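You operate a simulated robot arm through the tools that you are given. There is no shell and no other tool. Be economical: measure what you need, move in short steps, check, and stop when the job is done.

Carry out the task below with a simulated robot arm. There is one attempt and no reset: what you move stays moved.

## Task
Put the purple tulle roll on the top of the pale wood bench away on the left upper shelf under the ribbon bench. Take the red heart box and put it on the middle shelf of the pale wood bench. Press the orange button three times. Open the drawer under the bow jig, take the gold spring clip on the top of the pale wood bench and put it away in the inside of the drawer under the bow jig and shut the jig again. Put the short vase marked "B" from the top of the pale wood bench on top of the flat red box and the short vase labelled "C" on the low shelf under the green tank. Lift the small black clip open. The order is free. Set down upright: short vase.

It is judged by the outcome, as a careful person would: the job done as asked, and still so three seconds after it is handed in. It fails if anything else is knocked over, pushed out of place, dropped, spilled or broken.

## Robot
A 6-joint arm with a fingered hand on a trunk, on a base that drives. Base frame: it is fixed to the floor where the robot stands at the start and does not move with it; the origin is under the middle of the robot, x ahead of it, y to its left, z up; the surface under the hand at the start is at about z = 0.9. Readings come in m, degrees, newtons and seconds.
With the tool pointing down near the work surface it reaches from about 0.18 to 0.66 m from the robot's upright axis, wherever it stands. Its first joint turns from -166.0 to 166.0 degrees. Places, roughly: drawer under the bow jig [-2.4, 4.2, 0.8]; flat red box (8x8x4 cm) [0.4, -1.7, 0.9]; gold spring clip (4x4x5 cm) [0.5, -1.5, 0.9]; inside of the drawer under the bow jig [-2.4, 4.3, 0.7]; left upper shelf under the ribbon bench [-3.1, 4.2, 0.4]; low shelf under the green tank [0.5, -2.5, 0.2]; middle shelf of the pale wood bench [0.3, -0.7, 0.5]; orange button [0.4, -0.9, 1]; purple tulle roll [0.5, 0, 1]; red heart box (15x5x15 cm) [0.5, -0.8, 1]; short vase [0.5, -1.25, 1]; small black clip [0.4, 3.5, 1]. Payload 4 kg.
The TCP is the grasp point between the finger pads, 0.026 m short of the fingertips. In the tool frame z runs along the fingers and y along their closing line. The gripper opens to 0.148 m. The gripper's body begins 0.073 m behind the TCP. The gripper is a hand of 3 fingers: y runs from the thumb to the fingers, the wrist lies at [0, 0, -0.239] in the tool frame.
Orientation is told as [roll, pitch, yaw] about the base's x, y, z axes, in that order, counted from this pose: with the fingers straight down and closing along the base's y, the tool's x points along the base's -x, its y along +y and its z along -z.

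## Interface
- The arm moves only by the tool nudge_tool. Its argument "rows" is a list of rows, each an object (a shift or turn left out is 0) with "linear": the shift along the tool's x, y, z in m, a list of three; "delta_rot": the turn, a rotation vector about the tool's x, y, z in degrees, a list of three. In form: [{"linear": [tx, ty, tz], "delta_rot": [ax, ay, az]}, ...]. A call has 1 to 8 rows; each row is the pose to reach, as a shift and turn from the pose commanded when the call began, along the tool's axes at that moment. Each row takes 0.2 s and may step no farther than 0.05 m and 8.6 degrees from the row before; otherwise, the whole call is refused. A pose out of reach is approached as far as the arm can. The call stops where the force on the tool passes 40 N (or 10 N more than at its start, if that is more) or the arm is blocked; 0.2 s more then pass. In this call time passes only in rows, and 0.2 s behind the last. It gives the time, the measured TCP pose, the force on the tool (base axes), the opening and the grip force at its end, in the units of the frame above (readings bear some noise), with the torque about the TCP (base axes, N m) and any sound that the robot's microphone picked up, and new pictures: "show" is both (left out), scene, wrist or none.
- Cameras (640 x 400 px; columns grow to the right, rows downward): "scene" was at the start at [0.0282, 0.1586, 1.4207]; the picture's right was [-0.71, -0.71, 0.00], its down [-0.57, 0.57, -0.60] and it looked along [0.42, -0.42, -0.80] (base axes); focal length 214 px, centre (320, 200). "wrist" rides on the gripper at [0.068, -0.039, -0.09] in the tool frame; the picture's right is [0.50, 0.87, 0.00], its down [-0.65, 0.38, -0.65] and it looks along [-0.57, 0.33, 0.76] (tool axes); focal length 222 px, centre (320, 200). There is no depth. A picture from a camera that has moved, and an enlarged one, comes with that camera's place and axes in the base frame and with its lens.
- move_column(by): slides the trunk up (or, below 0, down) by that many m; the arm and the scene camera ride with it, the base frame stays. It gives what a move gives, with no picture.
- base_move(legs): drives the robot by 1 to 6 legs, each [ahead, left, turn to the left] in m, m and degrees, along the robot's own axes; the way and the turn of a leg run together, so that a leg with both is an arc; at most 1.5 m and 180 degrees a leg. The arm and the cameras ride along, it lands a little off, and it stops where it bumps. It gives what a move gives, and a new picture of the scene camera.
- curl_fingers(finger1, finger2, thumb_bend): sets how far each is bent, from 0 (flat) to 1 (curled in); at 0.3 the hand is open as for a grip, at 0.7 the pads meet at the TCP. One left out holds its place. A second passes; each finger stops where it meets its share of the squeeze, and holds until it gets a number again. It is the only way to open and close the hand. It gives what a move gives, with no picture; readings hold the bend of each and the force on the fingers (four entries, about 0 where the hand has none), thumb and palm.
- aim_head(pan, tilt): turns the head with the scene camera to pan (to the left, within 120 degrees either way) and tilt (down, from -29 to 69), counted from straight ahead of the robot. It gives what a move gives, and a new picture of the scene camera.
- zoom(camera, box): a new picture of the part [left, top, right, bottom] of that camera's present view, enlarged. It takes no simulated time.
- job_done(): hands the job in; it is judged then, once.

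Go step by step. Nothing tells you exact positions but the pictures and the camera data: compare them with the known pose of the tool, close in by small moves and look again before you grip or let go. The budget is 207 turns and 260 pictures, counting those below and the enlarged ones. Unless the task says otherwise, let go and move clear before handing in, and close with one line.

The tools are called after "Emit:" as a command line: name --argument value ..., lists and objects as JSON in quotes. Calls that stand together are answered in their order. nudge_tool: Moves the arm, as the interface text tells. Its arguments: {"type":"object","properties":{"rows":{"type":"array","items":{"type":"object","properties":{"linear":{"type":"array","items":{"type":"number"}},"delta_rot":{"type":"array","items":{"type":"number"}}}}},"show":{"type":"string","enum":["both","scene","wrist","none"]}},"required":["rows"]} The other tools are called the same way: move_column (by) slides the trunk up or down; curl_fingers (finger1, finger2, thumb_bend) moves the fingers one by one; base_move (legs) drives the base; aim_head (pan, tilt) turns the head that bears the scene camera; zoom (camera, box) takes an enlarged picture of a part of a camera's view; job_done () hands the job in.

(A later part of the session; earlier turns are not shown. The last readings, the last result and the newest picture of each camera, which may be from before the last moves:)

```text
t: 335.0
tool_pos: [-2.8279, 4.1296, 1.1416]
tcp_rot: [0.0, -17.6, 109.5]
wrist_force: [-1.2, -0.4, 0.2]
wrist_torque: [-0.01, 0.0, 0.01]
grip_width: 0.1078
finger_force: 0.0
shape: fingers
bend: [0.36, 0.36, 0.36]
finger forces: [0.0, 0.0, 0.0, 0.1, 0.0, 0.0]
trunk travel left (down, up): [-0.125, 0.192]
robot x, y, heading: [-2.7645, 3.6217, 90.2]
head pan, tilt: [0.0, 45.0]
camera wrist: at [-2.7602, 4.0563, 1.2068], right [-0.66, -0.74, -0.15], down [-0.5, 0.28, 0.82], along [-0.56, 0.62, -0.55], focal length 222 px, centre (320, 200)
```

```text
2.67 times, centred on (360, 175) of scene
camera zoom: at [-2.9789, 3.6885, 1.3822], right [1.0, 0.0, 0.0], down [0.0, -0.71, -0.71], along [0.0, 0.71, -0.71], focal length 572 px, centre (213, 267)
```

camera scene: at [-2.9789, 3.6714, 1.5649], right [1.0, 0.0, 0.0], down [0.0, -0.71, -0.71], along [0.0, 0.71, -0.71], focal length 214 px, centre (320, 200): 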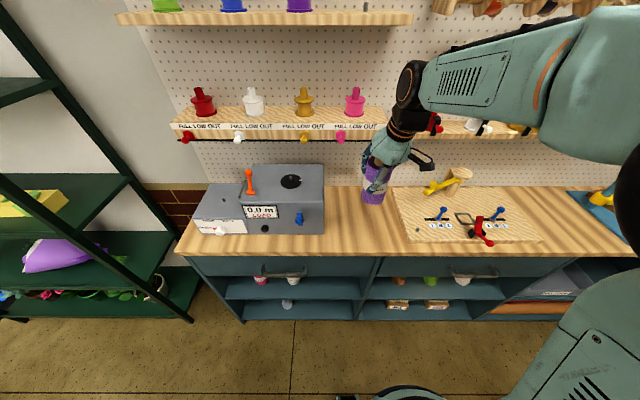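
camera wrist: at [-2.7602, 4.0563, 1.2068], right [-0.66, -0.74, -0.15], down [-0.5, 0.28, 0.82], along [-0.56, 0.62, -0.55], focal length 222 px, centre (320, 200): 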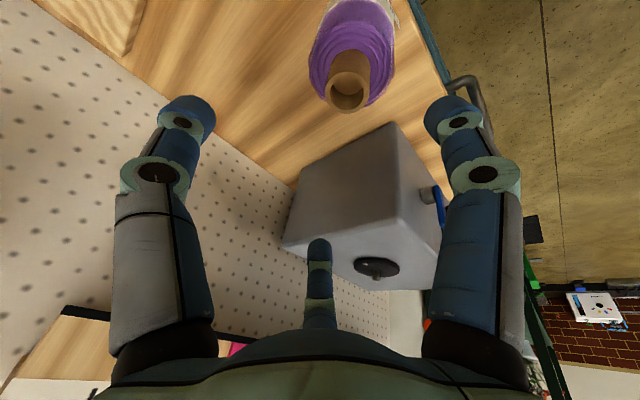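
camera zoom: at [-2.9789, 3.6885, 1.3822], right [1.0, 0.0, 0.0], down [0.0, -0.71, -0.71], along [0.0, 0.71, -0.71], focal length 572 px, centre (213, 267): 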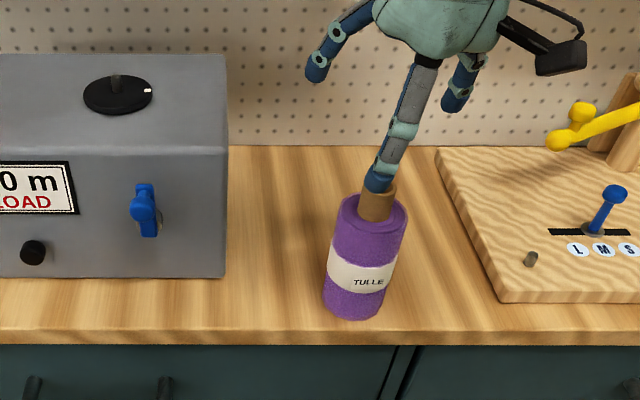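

The roll stands free on the bench top. Back off and reorient the hand to a flatter pitch for the shelf grip.

Emit:
base_move --legs '[[-0.28, 0.06, 0]]'

Emit:
nudge_tool --rows '[{"linear": [-0.007, -0.015, 0.013], "delta_rot": [2, -6.2, 2.75]}, {"linear": [-0.014, -0.03, 0.026], "delta_rot": [3.9, -12.5, 5.5]}, {"linear": [-0.021, -0.044, 0.038], "delta_rot": [5.9, -18.7, 8.25]}, {"linear": [-0.029, -0.059, 0.051], "delta_rot": [7.9, -24.9, 11]}, {"linear": [-0.036, -0.074, 0.064], "delta_rot": [9.8, -31.2, 13.75]}, {"linear": [-0.043, -0.0885, 0.0766], "delta_rot": [11.8, -37.4, 16.5]}]' --show "scene"

```text
t: 337.0
tool_pos: [-2.8827, 3.8455, 1.1399]
tcp_rot: [0.0, -17.6, 109.0]
wrist_force: [-0.2, 0.0, 0.2]
wrist_torque: [0.02, 0.01, -0.01]
grip_width: 0.1077
finger_force: 0.0
shape: fingers
bend: [0.36, 0.36, 0.36]
finger forces: [0.1, 0.1, 0.0, 0.0, 0.1, 0.1]
trunk travel left (down, up): [-0.125, 0.192]
robot x, y, heading: [-2.829, 3.3383, 89.9]
head pan, tilt: [0.0, 45.0]
camera scene: at [-3.0395, 3.4054, 1.3822], right [1.0, -0.01, 0.0], down [0.0, -0.71, -0.71], along [0.0, 0.71, -0.71], focal length 214 px, centre (320, 200)
```

scene: 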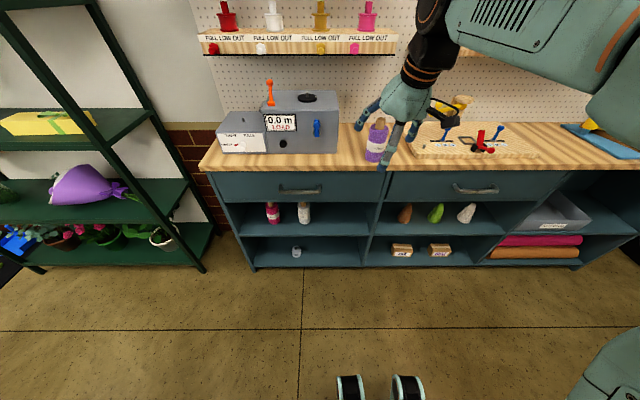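

```text
t: 338.4
tool_pos: [-2.8199, 3.9338, 1.0785]
tcp_rot: [0.6, -55.3, 88.5]
wrist_force: [0.8, -0.2, -0.7]
wrist_torque: [-0.01, 0.02, -0.01]
grip_width: 0.1079
finger_force: 0.0
shape: fingers
bend: [0.36, 0.36, 0.36]
finger forces: [0.0, 0.0, 0.1, 0.0, 0.1, 0.0]
trunk travel left (down, up): [-0.125, 0.192]
robot x, y, heading: [-2.8281, 3.3348, 89.4]
head pan, tilt: [0.0, 45.0]
camera scene: at [-3.0393, 3.4063, 1.3822], right [1.0, -0.01, 0.0], down [0.0, -0.71, -0.71], along [0.0, 0.71, -0.71], focal length 214 px, centre (320, 200)
```

scene: 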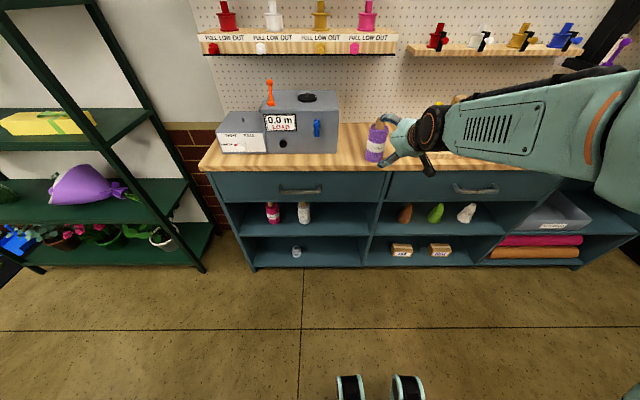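

Hand is in the flat pitch. Advance onto the roll.

Emit:
nudge_tool --rows '[{"linear": [-0.006, 0.003, 0.04]}, {"linear": [-0.012, 0.006, 0.08]}, {"linear": [-0.018, 0.008, 0.12]}, {"linear": [-0.022, 0.009, 0.15]}]' --show "wrist"

```text
t: 339.4
tool_pos: [-2.8269, 4.0704, 1.0123]
tcp_rot: [0.5, -55.3, 88.5]
wrist_force: [-0.6, 0.5, 0.0]
wrist_torque: [0.06, 0.0, 0.02]
grip_width: 0.1078
finger_force: 0.0
shape: fingers
bend: [0.36, 0.36, 0.36]
finger forces: [0.0, 0.0, 0.0, 0.1, 0.0, 0.0]
trunk travel left (down, up): [-0.125, 0.192]
robot x, y, heading: [-2.827, 3.3392, 89.7]
head pan, tilt: [0.0, 45.0]
camera wrist: at [-2.7892, 3.9571, 1.0074], right [-0.87, -0.27, -0.41], down [-0.38, -0.16, 0.91], along [-0.31, 0.95, 0.04], focal length 222 px, centre (320, 200)
```

wrist: 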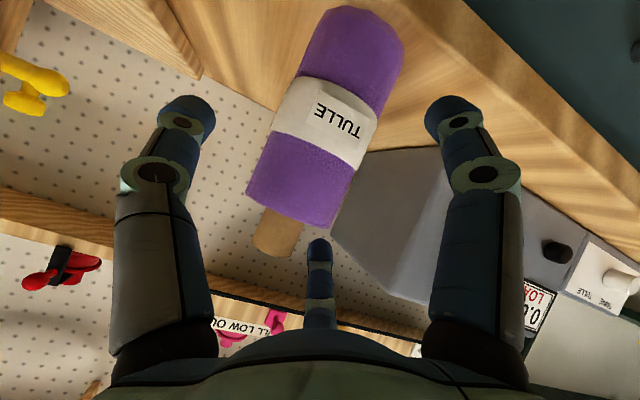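

Open the two fingers a bit more, then advance the rest.

Emit:
curl_fingers --finger1 0.22 --finger2 0.22 --thumb_bend 0.3

Emit:
nudge_tool --rows '[{"linear": [-0.002, 0, 0.025]}, {"linear": [-0.004, 0, 0.045]}, {"linear": [-0.004, 0, 0.054]}]' --show "wrist"

```text
t: 340.4
tool_pos: [-2.8265, 4.0693, 1.0129]
tcp_rot: [0.5, -55.3, 88.6]
wrist_force: [-0.3, -0.1, 0.3]
wrist_torque: [0.01, 0.02, -0.01]
grip_width: 0.1348
finger_force: 0.1
shape: fingers
bend: [0.22, 0.22, 0.3]
finger forces: [0.0, 0.0, 0.1, 0.0, 0.0, 0.0]
trunk travel left (down, up): [-0.125, 0.192]
robot x, y, heading: [-2.8286, 3.3362, 89.6]
head pan, tilt: [0.0, 45.0]
```

```text
t: 341.2
tool_pos: [-2.8274, 4.1187, 0.985]
tcp_rot: [0.5, -55.4, 88.6]
wrist_force: [-0.1, -0.2, -0.4]
wrist_torque: [-0.02, -0.01, -0.01]
grip_width: 0.1351
finger_force: 0.1
shape: fingers
bend: [0.22, 0.22, 0.3]
finger forces: [0.0, 0.1, 0.1, 0.1, 0.1, 0.0]
trunk travel left (down, up): [-0.125, 0.192]
robot x, y, heading: [-2.8253, 3.3324, 89.9]
head pan, tilt: [0.0, 45.0]
camera wrist: at [-2.7899, 4.0042, 0.9805], right [-0.87, -0.27, -0.41], down [-0.38, -0.16, 0.91], along [-0.31, 0.95, 0.04], focal length 222 px, centre (320, 200)
```

wrist: 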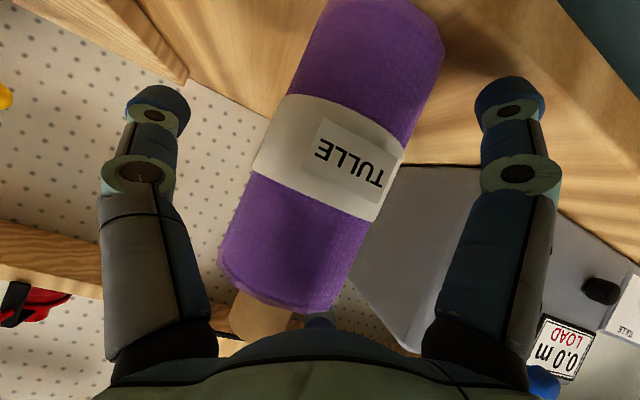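

Emit:
curl_fingers --finger1 0.7 --finger2 0.7 --thumb_bend 0.7

Emit:
nudge_tool --rows '[{"linear": [-0.012, 0, -0.0085]}, {"linear": [-0.025, 0, -0.017]}, {"linear": [-0.041, 0, -0.029]}]'

```text
t: 342.2
tool_pos: [-2.8269, 4.1172, 0.9864]
tcp_rot: [0.5, -55.4, 88.6]
wrist_force: [1.5, -0.2, 6.4]
wrist_torque: [-0.19, -0.06, 0.05]
grip_width: 0.0631
finger_force: 26.0
shape: fingers
bend: [0.46, 0.46, 0.6]
finger forces: [9.7, 18.6, 0.0, 0.0, 23.5, 0.0]
trunk travel left (down, up): [-0.125, 0.192]
robot x, y, heading: [-2.8272, 3.3378, 89.5]
head pan, tilt: [0.0, 45.0]
```

```text
t: 343.0
tool_pos: [-2.8267, 4.1194, 1.0369]
tcp_rot: [0.6, -55.3, 88.6]
wrist_force: [-1.1, 0.3, -0.1]
wrist_torque: [0.0, 0.03, -0.04]
grip_width: 0.0628
finger_force: 23.5
shape: fingers
bend: [0.46, 0.47, 0.6]
finger forces: [9.1, 16.9, 0.0, 0.0, 21.6, 0.0]
trunk travel left (down, up): [-0.125, 0.192]
robot x, y, heading: [-2.8264, 3.3335, 89.8]
head pan, tilt: [0.0, 45.0]
camera scene: at [-3.0393, 3.4059, 1.3822], right [1.0, -0.01, 0.0], down [0.0, -0.71, -0.71], along [0.0, 0.71, -0.71], focal length 214 px, centre (320, 200)
camera wrist: at [-2.7888, 4.0056, 1.0321], right [-0.87, -0.27, -0.41], down [-0.38, -0.16, 0.91], along [-0.31, 0.95, 0.04], focal length 222 px, centre (320, 200)
```

scene: 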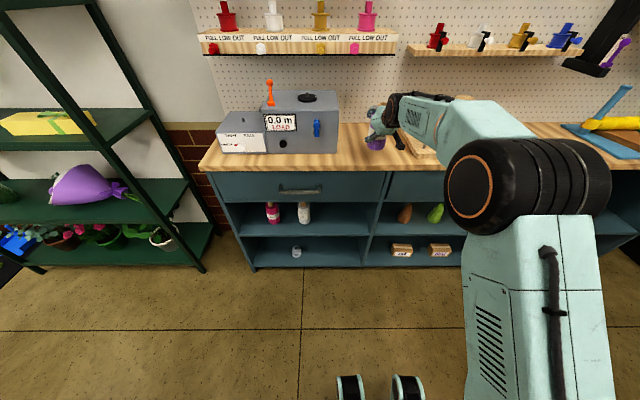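
wrist: 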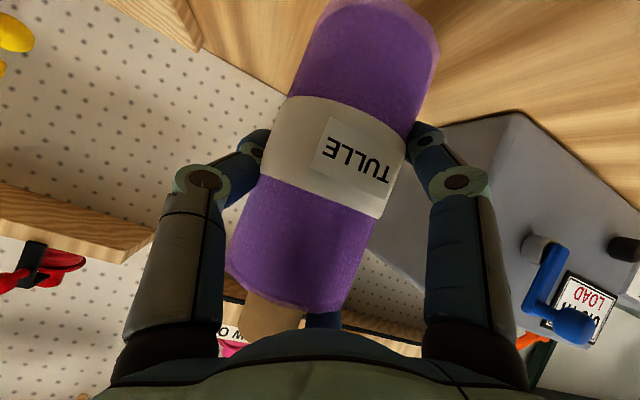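

Held. Back off, lower the trunk and arm to shelf height.

Emit:
base_move --legs '[[-0.4, 0.1, 0.4]]'

Emit:
move_column --by -0.125

Emit:
nudge_tool --rows '[{"linear": [0.033, 0, 0.023]}, {"linear": [0.066, 0, 0.046]}, {"linear": [0.098, 0, 0.069]}, {"linear": [0.131, 0, 0.092]}, {"linear": [0.164, 0, 0.115]}, {"linear": [0.197, 0, 0.138]}, {"linear": [0.23, 0, 0.161]}, {"linear": [0.262, 0, 0.184]}]' --show "scene"

```text
t: 345.5
tool_pos: [-2.9333, 3.7348, 1.0369]
tcp_rot: [0.5, -55.4, 88.9]
wrist_force: [-0.1, 0.0, -1.5]
wrist_torque: [0.01, 0.01, 0.0]
grip_width: 0.0629
finger_force: 24.1
shape: fingers
bend: [0.46, 0.47, 0.6]
finger forces: [9.2, 16.8, 0.0, 0.0, 21.6, 0.0]
trunk travel left (down, up): [-0.125, 0.192]
robot x, y, heading: [-2.9301, 2.9523, 90.0]
head pan, tilt: [0.0, 45.0]
camera scene: at [-3.1418, 3.0198, 1.3822], right [1.0, 0.0, 0.0], down [0.0, -0.71, -0.71], along [0.0, 0.71, -0.71], focal length 214 px, centre (320, 200)
```

scene: 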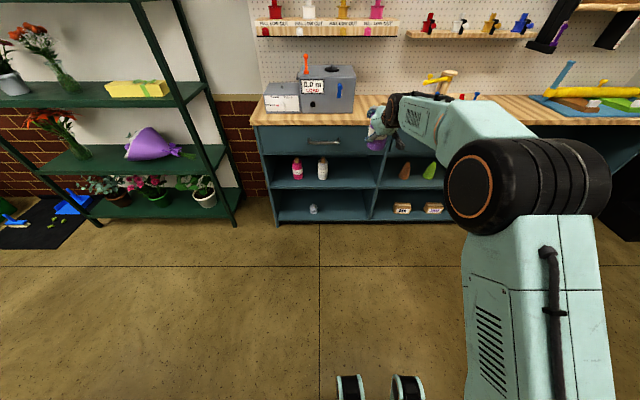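

```text
t: 347.0
tool_pos: [-2.9323, 3.7336, 0.9115]
tcp_rot: [0.5, -55.3, 88.8]
wrist_force: [0.0, 0.3, -0.9]
wrist_torque: [0.0, -0.02, 0.0]
grip_width: 0.0628
finger_force: 23.9
shape: fingers
bend: [0.46, 0.47, 0.6]
finger forces: [9.1, 16.7, 0.0, 0.0, 21.5, 0.1]
trunk travel left (down, up): [0.0, 0.317]
robot x, y, heading: [-2.9272, 2.9524, 89.8]
head pan, tilt: [0.0, 45.0]
```

```text
t: 348.8
tool_pos: [-2.9509, 3.7417, 0.596]
tcp_rot: [-0.7, -54.9, 88.9]
wrist_force: [-0.5, -0.1, -1.0]
wrist_torque: [-0.03, 0.01, -0.01]
grip_width: 0.0621
finger_force: 22.8
shape: fingers
bend: [0.46, 0.47, 0.6]
finger forces: [8.9, 15.3, 0.0, 0.0, 20.7, 0.0]
out of reach, approached as far as the arm can: row 4, 6, 7, 8
trunk travel left (down, up): [0.0, 0.317]
robot x, y, heading: [-2.9258, 2.9503, 90.0]
head pan, tilt: [0.0, 45.0]
camera scene: at [-3.1415, 3.0575, 1.256], right [1.0, 0.0, 0.0], down [0.0, -0.71, -0.71], along [0.0, 0.71, -0.71], focal length 214 px, centre (320, 200)
```

scene: 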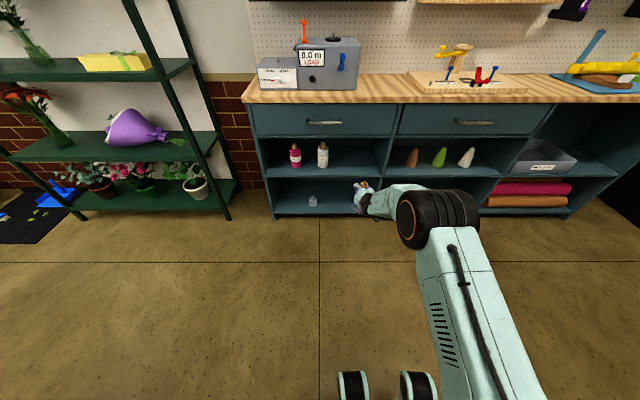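

Emit:
nudge_tool --rows '[{"linear": [0.014, -0.005, -0.02]}, {"linear": [0.028, -0.01, -0.04]}, {"linear": [0.042, -0.015, -0.06]}, {"linear": [0.056, -0.02, -0.08]}, {"linear": [0.069, -0.02, -0.098]}]' --show "scene"

```text
t: 350.0
tool_pos: [-2.9681, 3.6302, 0.6014]
tcp_rot: [-2.0, -54.7, 88.9]
wrist_force: [0.2, -0.3, -1.7]
wrist_torque: [0.02, 0.03, 0.01]
grip_width: 0.0619
finger_force: 22.1
shape: fingers
bend: [0.46, 0.47, 0.6]
finger forces: [9.1, 15.1, 0.0, 0.0, 21.0, 0.0]
out of reach, approached as far as the arm can: row 1, 2, 3, 4, 5
trunk travel left (down, up): [0.0, 0.317]
robot x, y, heading: [-2.9299, 2.9504, 90.0]
head pan, tilt: [0.0, 45.0]
camera scene: at [-3.1414, 3.0573, 1.2561], right [1.0, 0.0, 0.0], down [0.0, -0.71, -0.71], along [0.0, 0.71, -0.71], focal length 214 px, centre (320, 200)
```

scene: 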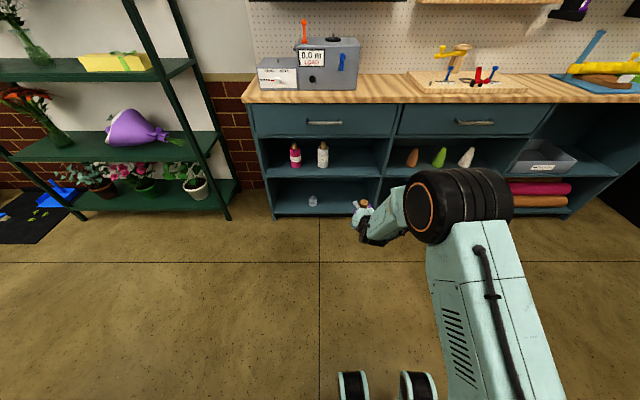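

Emit:
nudge_tool --rows '[{"linear": [0, -0.02, 0], "delta_rot": [0.5, 0, 0]}, {"linear": [0, -0.038, 0], "delta_rot": [1, 0, 0]}]' --show "none"

Emit:
nudge_tool --rows '[{"delta_rot": [0, -6, 0]}, {"delta_rot": [0, -12, 0]}]' --show "none"

Emit:
zoom --camera "scene" --box '[320, 140, 520, 290]'

```text
t: 350.6
tool_pos: [-2.9581, 3.6386, 0.6054]
tcp_rot: [-2.6, -54.8, 88.9]
wrist_force: [0.6, 0.0, -1.7]
wrist_torque: [0.0, 0.02, 0.04]
grip_width: 0.0621
finger_force: 22.7
shape: fingers
bend: [0.46, 0.47, 0.6]
finger forces: [9.1, 15.1, 0.0, 0.0, 20.8, 0.0]
out of reach, approached as far as the arm can: row 1, 2
trunk travel left (down, up): [0.0, 0.317]
robot x, y, heading: [-2.927, 2.9483, 89.9]
head pan, tilt: [0.0, 45.0]
```

```text
t: 351.2
tool_pos: [-2.99, 3.6429, 0.6112]
tcp_rot: [-2.7, -67.0, 89.1]
wrist_force: [-0.2, 0.0, -0.9]
wrist_torque: [-0.01, 0.0, 0.03]
grip_width: 0.062
finger_force: 22.3
shape: fingers
bend: [0.46, 0.47, 0.6]
finger forces: [9.0, 14.9, 0.0, 0.0, 20.7, 0.0]
out of reach, approached as far as the arm can: row 1, 2
trunk travel left (down, up): [0.0, 0.317]
robot x, y, heading: [-2.9318, 2.9488, 89.7]
head pan, tilt: [0.0, 45.0]
```

```text
2.67 times, centred on (420, 215) of scene
camera zoom: at [-3.1415, 3.0575, 1.256], right [1.0, 0.0, 0.0], down [0.0, -0.71, -0.71], along [0.0, 0.71, -0.71], focal length 572 px, centre (53, 160)
```

zoom: 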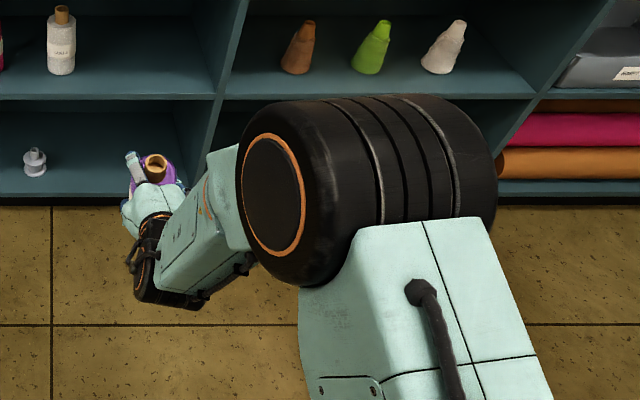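

Emit:
nudge_tool --rows '[{"delta_rot": [0, 6, 0]}, {"delta_rot": [0, 12, 0]}]' --show "none"

Emit:
nudge_tool --rows '[{"linear": [0.008, 0.01, 0.006]}, {"linear": [0.016, 0.02, 0.012]}, {"linear": [0.025, 0.02, 0.017]}]' --show "none"

```text
t: 351.8
tool_pos: [-2.9894, 3.6444, 0.6122]
tcp_rot: [-0.5, -55.3, 89.0]
wrist_force: [-0.1, 0.4, -0.1]
wrist_torque: [-0.03, -0.02, -0.02]
grip_width: 0.0621
finger_force: 22.0
shape: fingers
bend: [0.46, 0.47, 0.6]
finger forces: [9.0, 14.8, 0.1, 0.0, 20.6, 0.1]
out of reach, approached as far as the arm can: row 1
trunk travel left (down, up): [0.0, 0.317]
robot x, y, heading: [-2.9282, 2.9484, 90.0]
head pan, tilt: [0.0, 45.0]
```

```text
t: 352.6
tool_pos: [-3.0103, 3.6432, 0.5822]
tcp_rot: [-0.4, -55.3, 88.9]
wrist_force: [-0.3, 0.1, -0.5]
wrist_torque: [0.01, -0.02, 0.01]
grip_width: 0.0619
finger_force: 22.5
shape: fingers
bend: [0.46, 0.47, 0.6]
finger forces: [9.0, 14.6, 0.0, 0.0, 20.5, 0.1]
trunk travel left (down, up): [0.0, 0.317]
robot x, y, heading: [-2.9317, 2.9514, 90.1]
head pan, tilt: [0.0, 45.0]
```

The wrist rolled over again but the pose is reachable; I'll use the base for positioning and come in at 45° so the elbow stays clear of the drawers.

Emit:
base_move --legs '[[0.15, 0, 0], [0, 0.41, 0], [0, 0, -45]]'

Emit:
aim_head --pan 40 --tilt 40

```text
t: 359.9
tool_pos: [-2.9324, 3.655, 0.5804]
tcp_rot: [-0.5, -55.2, 45.1]
wrist_force: [-0.6, 0.5, -1.8]
wrist_torque: [-0.02, -0.02, 0.02]
grip_width: 0.0618
finger_force: 21.7
shape: fingers
bend: [0.46, 0.47, 0.6]
finger forces: [9.1, 14.3, 0.1, 0.0, 20.4, 0.1]
trunk travel left (down, up): [0.0, 0.317]
robot x, y, heading: [-3.3519, 3.0991, 45.9]
head pan, tilt: [0.0, 45.0]
camera scene: at [-3.4339, 3.3216, 1.256], right [0.72, -0.69, 0.0], down [-0.49, -0.51, -0.71], along [0.49, 0.51, -0.71], focal length 214 px, centre (320, 200)
```

scene: 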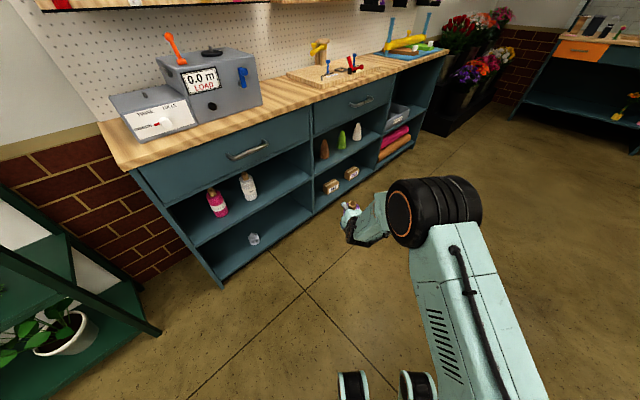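

```text
t: 360.9
tool_pos: [-2.9313, 3.6536, 0.581]
tcp_rot: [-0.6, -55.4, 45.1]
wrist_force: [0.5, 0.5, -0.2]
wrist_torque: [0.01, 0.03, 0.02]
grip_width: 0.0617
finger_force: 21.4
shape: fingers
bend: [0.46, 0.47, 0.6]
finger forces: [9.1, 14.3, 0.0, 0.0, 20.5, 0.0]
trunk travel left (down, up): [0.0, 0.317]
robot x, y, heading: [-3.3514, 3.0979, 45.8]
head pan, tilt: [40.0, 40.0]
camera scene: at [-3.4844, 3.3478, 1.2633], right [1.0, -0.07, 0.0], down [-0.04, -0.64, -0.77], along [0.05, 0.76, -0.64], focal length 214 px, centre (320, 200)
```

scene: 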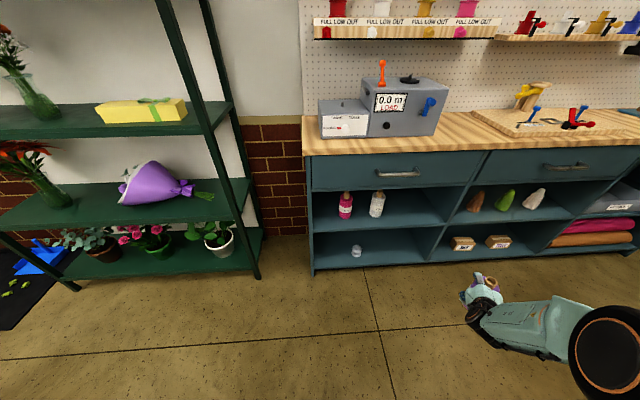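

Emit:
nudge_tool --rows '[{"linear": [0.012, 0, 0.009]}, {"linear": [0.0287, 0, 0.02]}]' --show "none"

Emit:
base_move --legs '[[0.26, 0.242, 0]]'

Emit:
aim_head --pan 30 --tilt 50

Emit:
zoom --camera "wrist" --box '[0, 0, 640, 400]'

```text
t: 361.5
tool_pos: [-2.9323, 3.6545, 0.547]
tcp_rot: [-0.5, -55.4, 45.1]
wrist_force: [-0.5, 0.8, -1.8]
wrist_torque: [0.03, -0.01, 0.02]
grip_width: 0.0614
finger_force: 22.0
shape: fingers
bend: [0.46, 0.47, 0.6]
finger forces: [9.1, 14.3, 0.1, 0.1, 20.4, 0.0]
trunk travel left (down, up): [0.0, 0.317]
robot x, y, heading: [-3.3545, 3.0985, 46.1]
head pan, tilt: [40.0, 40.0]
```

```text
t: 364.2
tool_pos: [-2.931, 4.0091, 0.5465]
tcp_rot: [-0.6, -55.3, 45.4]
wrist_force: [0.4, -0.3, -1.7]
wrist_torque: [-0.02, 0.0, 0.0]
grip_width: 0.0615
finger_force: 22.3
shape: fingers
bend: [0.46, 0.47, 0.6]
finger forces: [9.1, 14.1, 0.1, 0.0, 20.4, 0.1]
trunk travel left (down, up): [0.0, 0.317]
robot x, y, heading: [-3.3479, 3.4536, 46.2]
head pan, tilt: [40.0, 40.0]
camera scene: at [-3.4811, 3.6996, 1.2633], right [1.0, -0.06, 0.0], down [-0.04, -0.64, -0.77], along [0.05, 0.76, -0.64], focal length 214 px, centre (320, 200)
```

scene: 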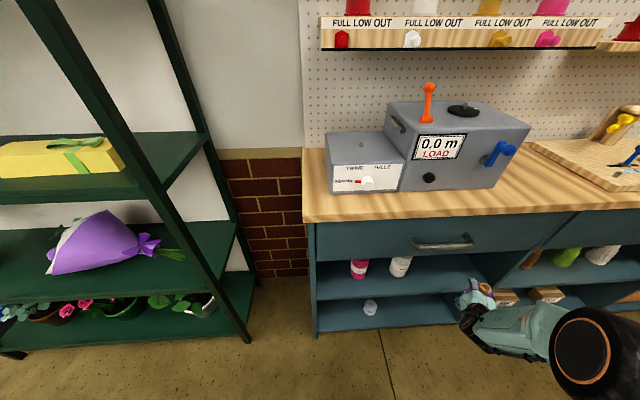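

```text
t: 365.0
tool_pos: [-2.9311, 4.0103, 0.5468]
tcp_rot: [-0.5, -55.3, 45.4]
wrist_force: [-0.9, -0.6, -0.8]
wrist_torque: [0.01, 0.0, 0.0]
grip_width: 0.0615
finger_force: 21.8
shape: fingers
bend: [0.46, 0.47, 0.6]
finger forces: [9.1, 14.2, 0.0, 0.0, 20.4, 0.0]
trunk travel left (down, up): [0.0, 0.317]
robot x, y, heading: [-3.3468, 3.4528, 46.4]
head pan, tilt: [30.0, 50.0]
camera scene: at [-3.4684, 3.6896, 1.2492], right [0.97, -0.23, 0.0], down [-0.18, -0.74, -0.64], along [0.15, 0.63, -0.77], focal length 214 px, centre (320, 200)
```

scene: 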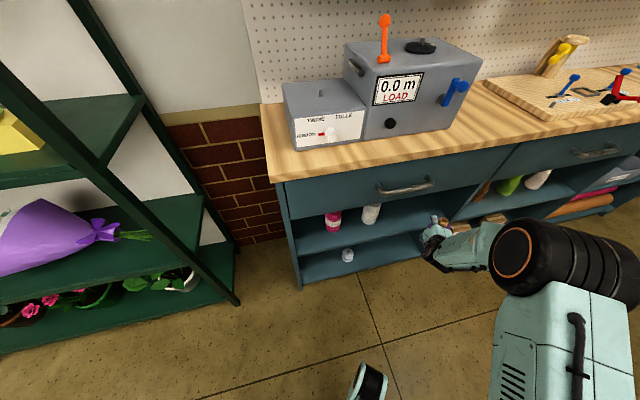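

```text
1.00 times, centred on (320, 200) of wrist (not enlarged: the box is as wide or as high as the picture)
camera zoom: at [-2.9827, 3.9023, 0.5426], right [-0.81, 0.41, -0.42], down [-0.39, 0.15, 0.91], along [0.44, 0.9, 0.03], focal length 222 px, centre (320, 200)
```

zoom: 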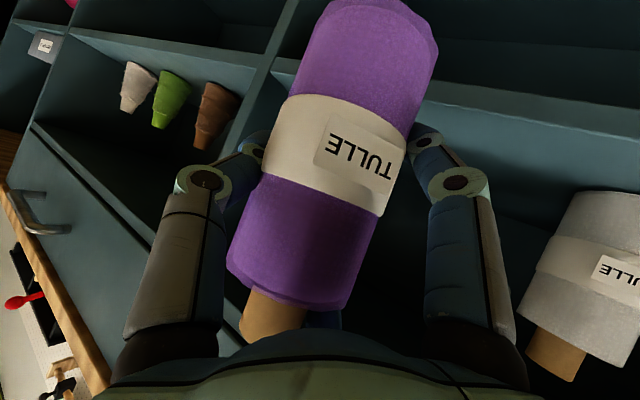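

Clear view: divider at x≈−2.75, grey roll at −3.11, shelf z≈0.42. Advance to the slot.

Emit:
base_move --legs '[[0.117, 0.098, 0]]'

Emit:
zoom --camera "wrist" --box '[0, 0, 640, 400]'

```text
t: 366.5
tool_pos: [-2.9189, 4.1614, 0.5459]
tcp_rot: [-0.4, -55.3, 45.5]
wrist_force: [-0.3, -0.1, -1.3]
wrist_torque: [0.0, 0.01, 0.02]
grip_width: 0.062
finger_force: 21.2
shape: fingers
bend: [0.46, 0.47, 0.6]
finger forces: [9.1, 14.2, 0.0, 0.0, 20.6, 0.1]
trunk travel left (down, up): [0.0, 0.317]
robot x, y, heading: [-3.3345, 3.6031, 46.5]
head pan, tilt: [30.0, 50.0]
camera scene: at [-3.4565, 3.841, 1.2491], right [0.97, -0.23, 0.0], down [-0.18, -0.74, -0.64], along [0.15, 0.62, -0.77], focal length 214 px, centre (320, 200)
```

scene: 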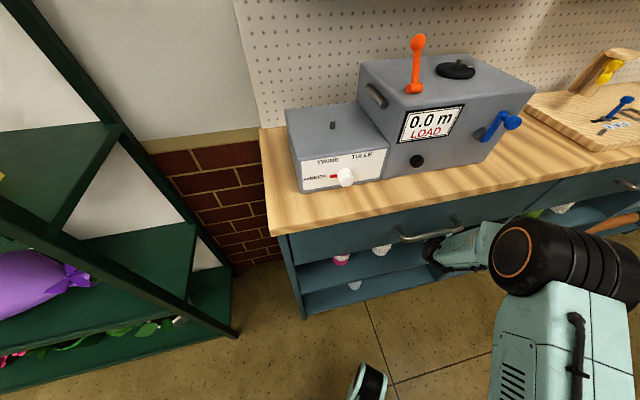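

```text
1.00 times, centred on (320, 200) of wrist (not enlarged: the box is as wide or as high as the picture)
camera zoom: at [-2.971, 4.0543, 0.5426], right [-0.81, 0.41, -0.42], down [-0.39, 0.15, 0.91], along [0.44, 0.9, 0.03], focal length 222 px, centre (320, 200)
```

zoom: 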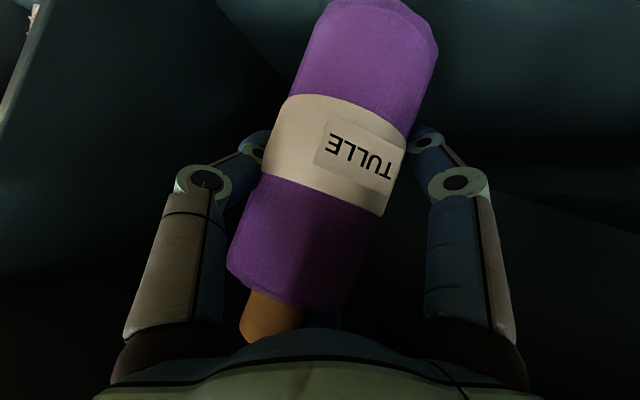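

Inside. Lower in small steps to contact.

Emit:
nudge_tool --rows '[{"linear": [0.012, 0, 0.009]}, {"linear": [0.02, 0, 0.014]}, {"linear": [0.026, 0, 0.018]}, {"linear": [0.032, 0, 0.022]}]' --show "none"

```text
t: 367.4
tool_pos: [-2.9131, 4.1634, 0.5246]
tcp_rot: [-0.4, -56.7, 45.3]
wrist_force: [-0.6, -2.1, 17.9]
wrist_torque: [-0.45, 0.52, 0.04]
grip_width: 0.0623
finger_force: 26.9
shape: fingers
bend: [0.46, 0.45, 0.61]
finger forces: [11.6, 19.6, 0.0, 0.0, 22.6, 0.0]
trunk travel left (down, up): [0.0, 0.317]
robot x, y, heading: [-3.3347, 3.6027, 46.5]
head pan, tilt: [30.0, 50.0]
stopped in row 4: the force on the tool passed its limit at 43 N (the readings are from after the stop); the commanded pose is now the measured one
```

Emit:
nudge_tool --rows '[{"linear": [-0.003, 0, -0.002], "delta_rot": [0, 1.2, 0]}]' --show "none"

Emit:
curl_fingers --finger1 0.22 --finger2 0.22 --thumb_bend 0.25

Emit:
zoom --camera "wrist" --box '[0, 0, 640, 400]'

```text
t: 367.8
tool_pos: [-2.9147, 4.163, 0.5246]
tcp_rot: [-0.4, -55.1, 45.2]
wrist_force: [2.3, 1.4, 10.5]
wrist_torque: [-0.02, 0.11, -0.02]
grip_width: 0.0617
finger_force: 24.5
shape: fingers
bend: [0.47, 0.45, 0.61]
finger forces: [10.8, 16.8, 0.0, 0.1, 21.8, 0.1]
trunk travel left (down, up): [0.0, 0.317]
robot x, y, heading: [-3.3362, 3.6005, 46.2]
head pan, tilt: [30.0, 50.0]
```

```text
t: 368.8
tool_pos: [-2.914, 4.1626, 0.5259]
tcp_rot: [-0.6, -55.1, 45.3]
wrist_force: [-0.7, 0.4, -1.3]
wrist_torque: [-0.06, 0.05, 0.0]
grip_width: 0.1395
finger_force: 0.1
shape: fingers
bend: [0.22, 0.22, 0.25]
finger forces: [0.0, 0.0, 0.1, 0.1, 0.0, 0.1]
trunk travel left (down, up): [0.0, 0.317]
robot x, y, heading: [-3.3368, 3.6016, 46.3]
head pan, tilt: [30.0, 50.0]
```

```text
1.00 times, centred on (320, 200) of wrist (not enlarged: the box is as wide or as high as the picture)
camera zoom: at [-2.9658, 4.0555, 0.5212], right [-0.81, 0.41, -0.41], down [-0.38, 0.16, 0.91], along [0.44, 0.9, 0.03], focal length 222 px, centre (320, 200)
```

zoom: 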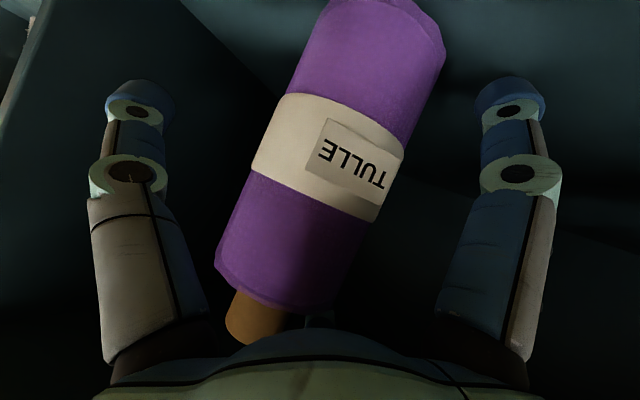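

The roll stands on the shelf. Back out.

Emit:
base_move --legs '[[-0.1, 0, 0], [-0.3, -0.28, 0]]'

Emit:
aim_head --pan 35 --tilt 40

Emit:
zoom --camera "scene" --box '[300, 120, 540, 270]'

```text
t: 372.6
tool_pos: [-2.9768, 3.6735, 0.5247]
tcp_rot: [-0.6, -55.1, 45.0]
wrist_force: [-0.2, 0.7, -0.4]
wrist_torque: [-0.04, -0.02, -0.01]
grip_width: 0.1399
finger_force: 0.1
shape: fingers
bend: [0.22, 0.22, 0.25]
finger forces: [0.1, 0.0, 0.0, 0.0, 0.0, 0.1]
trunk travel left (down, up): [0.0, 0.317]
robot x, y, heading: [-3.4017, 3.1161, 46.2]
head pan, tilt: [30.0, 50.0]
camera scene: at [-3.5209, 3.3541, 1.2491], right [0.97, -0.24, 0.0], down [-0.18, -0.74, -0.64], along [0.15, 0.62, -0.77], focal length 214 px, centre (320, 200)
```

scene: 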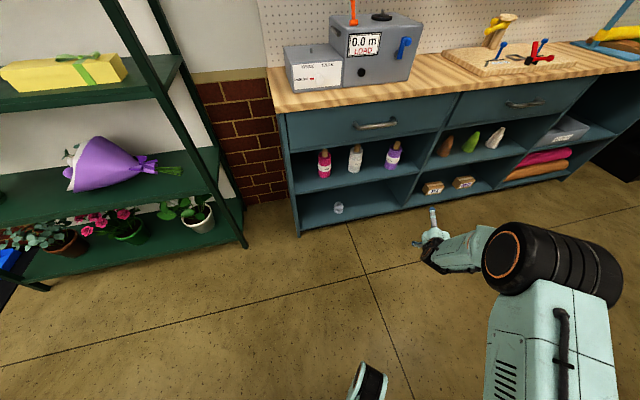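

```text
t: 373.4
tool_pos: [-2.9769, 3.6726, 0.5245]
tcp_rot: [-0.5, -55.1, 45.0]
wrist_force: [-0.1, 0.7, -0.6]
wrist_torque: [0.04, -0.03, 0.02]
grip_width: 0.1398
finger_force: 0.1
shape: fingers
bend: [0.22, 0.22, 0.25]
finger forces: [0.1, 0.1, 0.0, 0.1, 0.0, 0.0]
trunk travel left (down, up): [0.0, 0.317]
robot x, y, heading: [-3.4002, 3.1155, 46.1]
head pan, tilt: [35.0, 40.0]
camera scene: at [-3.5262, 3.3633, 1.2633], right [0.99, -0.15, 0.0], down [-0.1, -0.64, -0.77], along [0.12, 0.76, -0.64], focal length 214 px, centre (320, 200)
```

scene: 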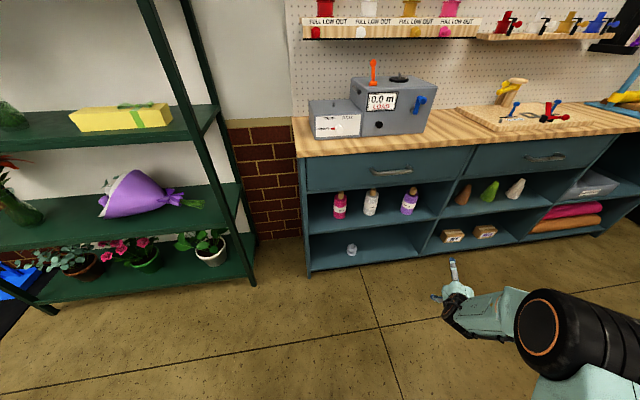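

```text
2.67 times, centred on (420, 195) of scene
camera zoom: at [-3.5262, 3.3633, 1.2633], right [0.99, -0.15, 0.0], down [-0.1, -0.64, -0.77], along [0.12, 0.76, -0.64], focal length 572 px, centre (53, 213)
```

zoom: 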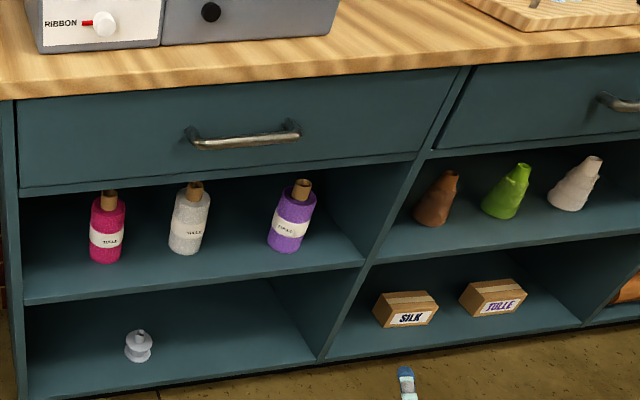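

The tulle roll is stored beside its siblings. Now untwist the wrist: swing right, then pitch down to vertical.

Emit:
nudge_tool --rows '[{"linear": [0, -0.025, -0.003], "delta_rot": [6.2, 0, 4.3]}, {"linear": [0, -0.05, -0.006], "delta_rot": [12.3, 0, 8.6]}]' --show "none"

Emit:
nudge_tool --rows '[{"linear": [0.033, 0, 0.001], "delta_rot": [0, 7.8, 0]}, {"linear": [0.065, 0, -0.003], "delta_rot": [0, 15.6, 0]}, {"linear": [0.097, 0, -0.012], "delta_rot": [0, 23.5, 0]}, {"linear": [0.127, 0, -0.026], "delta_rot": [0, 31.3, 0]}, {"linear": [0.153, 0, -0.046], "delta_rot": [0, 39.2, 0]}, {"linear": [0.177, 0, -0.072], "delta_rot": [0, 47, 0]}, {"linear": [0.196, 0, -0.102], "delta_rot": [0, 55, 0]}]' --show "scene"

```text
t: 374.0
tool_pos: [-2.945, 3.6312, 0.5269]
tcp_rot: [-0.5, -55.2, 30.0]
wrist_force: [0.3, 0.2, -0.6]
wrist_torque: [-0.04, 0.0, 0.0]
grip_width: 0.14
finger_force: 0.1
shape: fingers
bend: [0.22, 0.22, 0.25]
finger forces: [0.0, 0.0, 0.0, 0.0, 0.0, 0.0]
trunk travel left (down, up): [0.0, 0.317]
robot x, y, heading: [-3.3982, 3.1107, 46.1]
head pan, tilt: [35.0, 40.0]
```

```text
t: 375.6
tool_pos: [-3.1173, 3.5358, 0.4249]
tcp_rot: [-0.3, -0.1, 29.6]
wrist_force: [-0.3, -0.3, -0.3]
wrist_torque: [-0.04, 0.01, -0.03]
grip_width: 0.14
finger_force: 0.1
shape: fingers
bend: [0.22, 0.22, 0.25]
finger forces: [0.0, 0.0, 0.0, 0.0, 0.0, 0.1]
trunk travel left (down, up): [0.0, 0.317]
robot x, y, heading: [-3.4034, 3.1172, 46.0]
head pan, tilt: [35.0, 40.0]
camera scene: at [-3.5263, 3.3634, 1.2633], right [0.99, -0.15, 0.0], down [-0.1, -0.64, -0.77], along [0.12, 0.76, -0.64], focal length 214 px, centre (320, 200)
```

scene: 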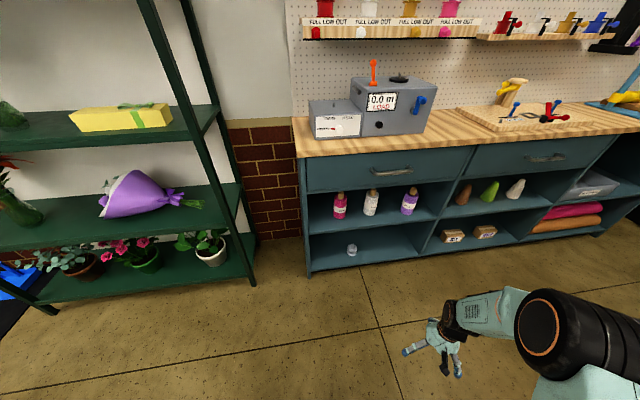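

Wrist untwisted. Raise the arm vertical, and drive in front of the jig drawer (handle near x −2.44).

Emit:
nudge_tool --rows '[{"linear": [0, 0, -0.048]}, {"linear": [0, 0, -0.096]}, {"linear": [0, 0, -0.144]}, {"linear": [0, 0, -0.192]}, {"linear": [0, 0, -0.24]}, {"linear": [0, 0, -0.288]}, {"linear": [0, 0, -0.336]}, {"linear": [0, 0, -0.384]}]' --show "none"

Emit:
nudge_tool --rows '[{"linear": [0.01, -0.02, -0.03], "delta_rot": [0, 0, -5.5]}, {"linear": [0.02, -0.04, -0.06], "delta_rot": [0, 0, -11]}, {"linear": [0.03, -0.065, -0.09], "delta_rot": [0, 0, -16.4]}]' --show "none"

Emit:
base_move --legs '[[0, 0, 44], [0, -0.96, 0]]'

```text
t: 377.4
tool_pos: [-3.1189, 3.5363, 0.8071]
tcp_rot: [-0.2, -0.2, 29.5]
wrist_force: [-0.1, -0.6, 0.5]
wrist_torque: [-0.01, 0.03, 0.01]
grip_width: 0.1397
finger_force: 0.0
shape: fingers
bend: [0.22, 0.22, 0.25]
finger forces: [0.0, 0.0, 0.0, 0.1, 0.0, 0.0]
trunk travel left (down, up): [0.0, 0.317]
robot x, y, heading: [-3.4026, 3.1165, 45.7]
head pan, tilt: [35.0, 40.0]
```

```text
t: 378.2
tool_pos: [-3.1123, 3.4634, 0.8993]
tcp_rot: [-0.3, 0.0, 46.1]
wrist_force: [-0.4, 0.2, 0.3]
wrist_torque: [-0.02, -0.02, -0.01]
grip_width: 0.1402
finger_force: 0.0
shape: fingers
bend: [0.22, 0.22, 0.25]
finger forces: [0.0, 0.1, 0.0, 0.0, 0.0, 0.1]
trunk travel left (down, up): [0.0, 0.317]
robot x, y, heading: [-3.4029, 3.1143, 46.2]
head pan, tilt: [35.0, 40.0]
```

```text
t: 389.1
tool_pos: [-2.4609, 3.5647, 0.8979]
tcp_rot: [-0.3, -0.1, 89.8]
wrist_force: [0.3, 1.4, -0.6]
wrist_torque: [0.04, 0.04, 0.01]
grip_width: 0.1398
finger_force: 0.0
shape: fingers
bend: [0.22, 0.22, 0.25]
finger forces: [0.0, 0.0, 0.1, 0.1, 0.0, 0.1]
trunk travel left (down, up): [0.0, 0.317]
robot x, y, heading: [-2.4272, 3.1103, 90.1]
head pan, tilt: [35.0, 40.0]
camera scene: at [-2.6892, 3.208, 1.2633], right [0.82, 0.57, 0.0], down [0.37, -0.53, -0.77], along [-0.44, 0.63, -0.64], focal length 214 px, centre (320, 200)
```

scene: 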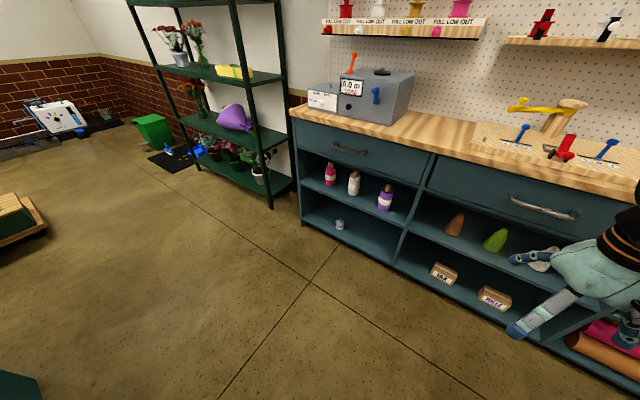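

Emit:
base_move --legs '[[0, -0.028, 0]]'

Emit:
nudge_tool --rows '[{"linear": [-0.02, -0.034, 0], "delta_rot": [0, -7.8, 0]}, {"linear": [-0.04, -0.034, 0], "delta_rot": [0, -15.6, 0]}, {"linear": [-0.06, -0.034, 0.005], "delta_rot": [0, -23.4, 0]}, {"linear": [-0.085, -0.034, 0.01], "delta_rot": [0, -31.2, 0]}, {"linear": [-0.105, -0.034, 0.015], "delta_rot": [0, -39, 0]}, {"linear": [-0.125, -0.034, 0.02], "delta_rot": [0, -47, 0]}, {"linear": [-0.146, -0.034, 0.028], "delta_rot": [0, -55, 0]}]' --show "none"

Emit:
nudge_tool --rows '[{"delta_rot": [0, 0, 8.2]}, {"delta_rot": [0, 0, 16.4]}, {"delta_rot": [0, 0, 24.6]}, {"delta_rot": [0, 0, 32.8]}, {"delta_rot": [0, 0, 41]}, {"delta_rot": [0, 0, 49.2]}, {"delta_rot": [0, 0, 57.4]}, {"delta_rot": [0, 0, 65.6]}]' --show "none"

Emit:
nudge_tool --rows '[{"delta_rot": [0, 0, 8.2]}, {"delta_rot": [0, 0, 16.4]}, {"delta_rot": [0, 0, 24.4]}]' --show "wrist"

```text
t: 390.0
tool_pos: [-2.4326, 3.5655, 0.8974]
tcp_rot: [-0.4, -0.1, 90.0]
wrist_force: [-0.2, 0.5, 1.0]
wrist_torque: [-0.02, -0.01, 0.04]
grip_width: 0.1399
finger_force: 0.0
shape: fingers
bend: [0.22, 0.22, 0.25]
finger forces: [0.1, 0.1, 0.0, 0.1, 0.1, 0.0]
trunk travel left (down, up): [0.0, 0.317]
robot x, y, heading: [-2.3967, 3.116, 90.1]
head pan, tilt: [35.0, 40.0]
camera scene: at [-2.6609, 3.2078, 1.2634], right [0.82, 0.57, 0.0], down [0.37, -0.53, -0.77], along [-0.44, 0.63, -0.64], focal length 214 px, centre (320, 200)
```

scene: 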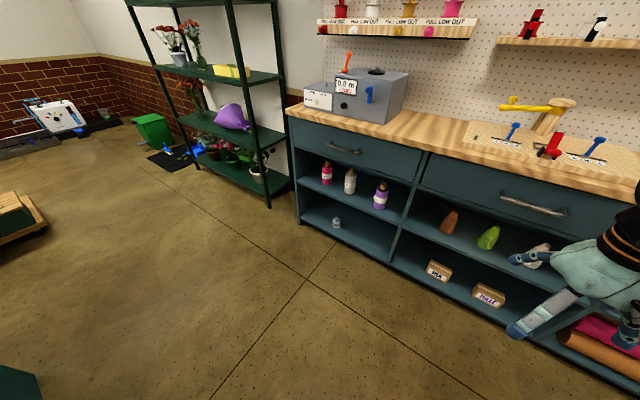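

```text
t: 391.6
tool_pos: [-2.399, 3.7109, 0.8714]
tcp_rot: [-0.5, -55.2, 90.3]
wrist_force: [-0.3, 0.1, 0.4]
wrist_torque: [0.02, 0.0, -0.03]
grip_width: 0.1399
finger_force: 0.0
shape: fingers
bend: [0.22, 0.22, 0.25]
finger forces: [0.0, 0.0, 0.0, 0.1, 0.0, 0.1]
trunk travel left (down, up): [0.0, 0.317]
robot x, y, heading: [-2.4023, 3.1141, 90.0]
head pan, tilt: [35.0, 40.0]
```

```text
t: 393.4
tool_pos: [-2.3982, 3.7111, 0.8691]
tcp_rot: [52.6, -20.0, 14.3]
wrist_force: [1.0, -0.1, -0.2]
wrist_torque: [0.0, 0.0, 0.01]
grip_width: 0.1401
finger_force: 0.1
shape: fingers
bend: [0.22, 0.22, 0.25]
finger forces: [0.0, 0.0, 0.0, 0.1, 0.0, 0.1]
trunk travel left (down, up): [0.0, 0.317]
robot x, y, heading: [-2.3985, 3.112, 90.0]
head pan, tilt: [35.0, 40.0]
```

```text
t: 394.2
tool_pos: [-2.3971, 3.7114, 0.8703]
tcp_rot: [55.1, -0.2, -0.3]
wrist_force: [0.4, 0.6, -0.3]
wrist_torque: [0.02, 0.01, 0.06]
grip_width: 0.1398
finger_force: 0.0
shape: fingers
bend: [0.22, 0.22, 0.25]
finger forces: [0.0, 0.0, 0.0, 0.0, 0.0, 0.0]
trunk travel left (down, up): [0.0, 0.317]
robot x, y, heading: [-2.4023, 3.1113, 89.9]
head pan, tilt: [35.0, 40.0]
camera wrist: at [-2.4649, 3.6153, 0.8898], right [-0.5, 0.5, 0.71], down [0.65, -0.32, 0.69], along [0.57, 0.81, -0.16], focal length 222 px, centre (320, 200)
```

wrist: 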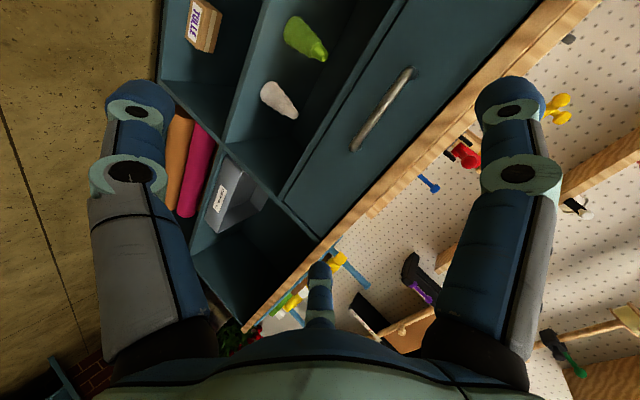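

The handle spans x −2.47…−2.32 at z≈0.797. Approach.

Emit:
base_move --legs '[[0.25, 0, 0]]'

Emit:
nudge_tool --rows '[{"linear": [0, -0.02, 0.02]}, {"linear": [0, -0.025, 0.045]}]' --show "wrist"

```text
t: 396.0
tool_pos: [-2.3924, 3.9628, 0.87]
tcp_rot: [55.1, -0.3, -0.7]
wrist_force: [0.5, -0.1, 0.4]
wrist_torque: [0.0, 0.0, 0.02]
grip_width: 0.1397
finger_force: 0.0
shape: fingers
bend: [0.22, 0.22, 0.25]
finger forces: [0.0, 0.0, 0.0, 0.0, 0.0, 0.0]
trunk travel left (down, up): [0.0, 0.317]
robot x, y, heading: [-2.3987, 3.365, 89.8]
head pan, tilt: [35.0, 40.0]
camera scene: at [-2.6591, 3.4615, 1.2633], right [0.82, 0.57, 0.0], down [0.36, -0.53, -0.77], along [-0.43, 0.63, -0.64], focal length 214 px, centre (320, 200)
```

scene: 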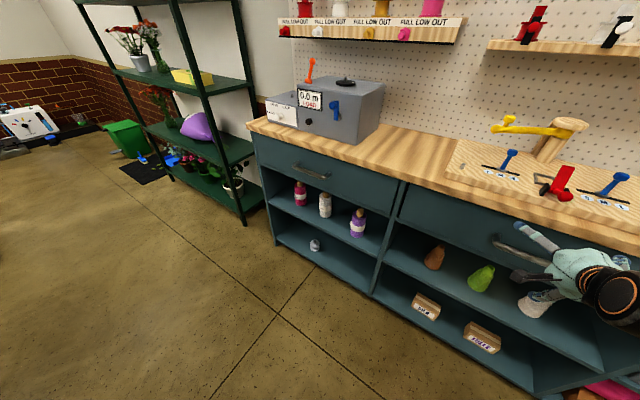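

```text
t: 396.6
tool_pos: [-2.3884, 3.9869, 0.823]
tcp_rot: [55.1, -0.3, -0.7]
wrist_force: [-0.5, 0.0, -0.3]
wrist_torque: [-0.02, 0.0, 0.04]
grip_width: 0.1403
finger_force: 0.1
shape: fingers
bend: [0.22, 0.22, 0.25]
finger forces: [0.0, 0.1, 0.0, 0.0, 0.1, 0.0]
trunk travel left (down, up): [0.0, 0.317]
robot x, y, heading: [-2.3979, 3.3616, 89.5]
head pan, tilt: [35.0, 40.0]
camera wrist: at [-2.4571, 3.8914, 0.8424], right [-0.5, 0.5, 0.71], down [0.65, -0.33, 0.69], along [0.58, 0.8, -0.16], focal length 222 px, centre (320, 200)
```

wrist: 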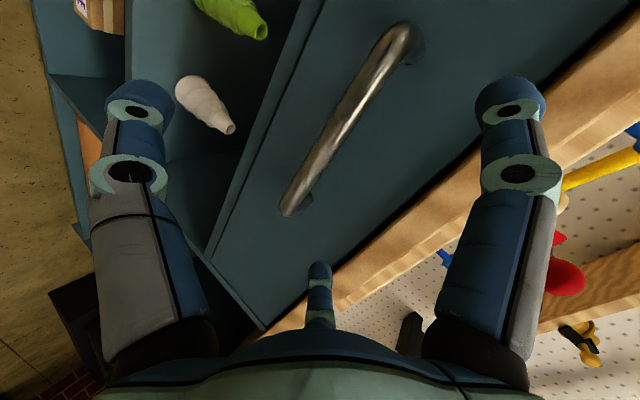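

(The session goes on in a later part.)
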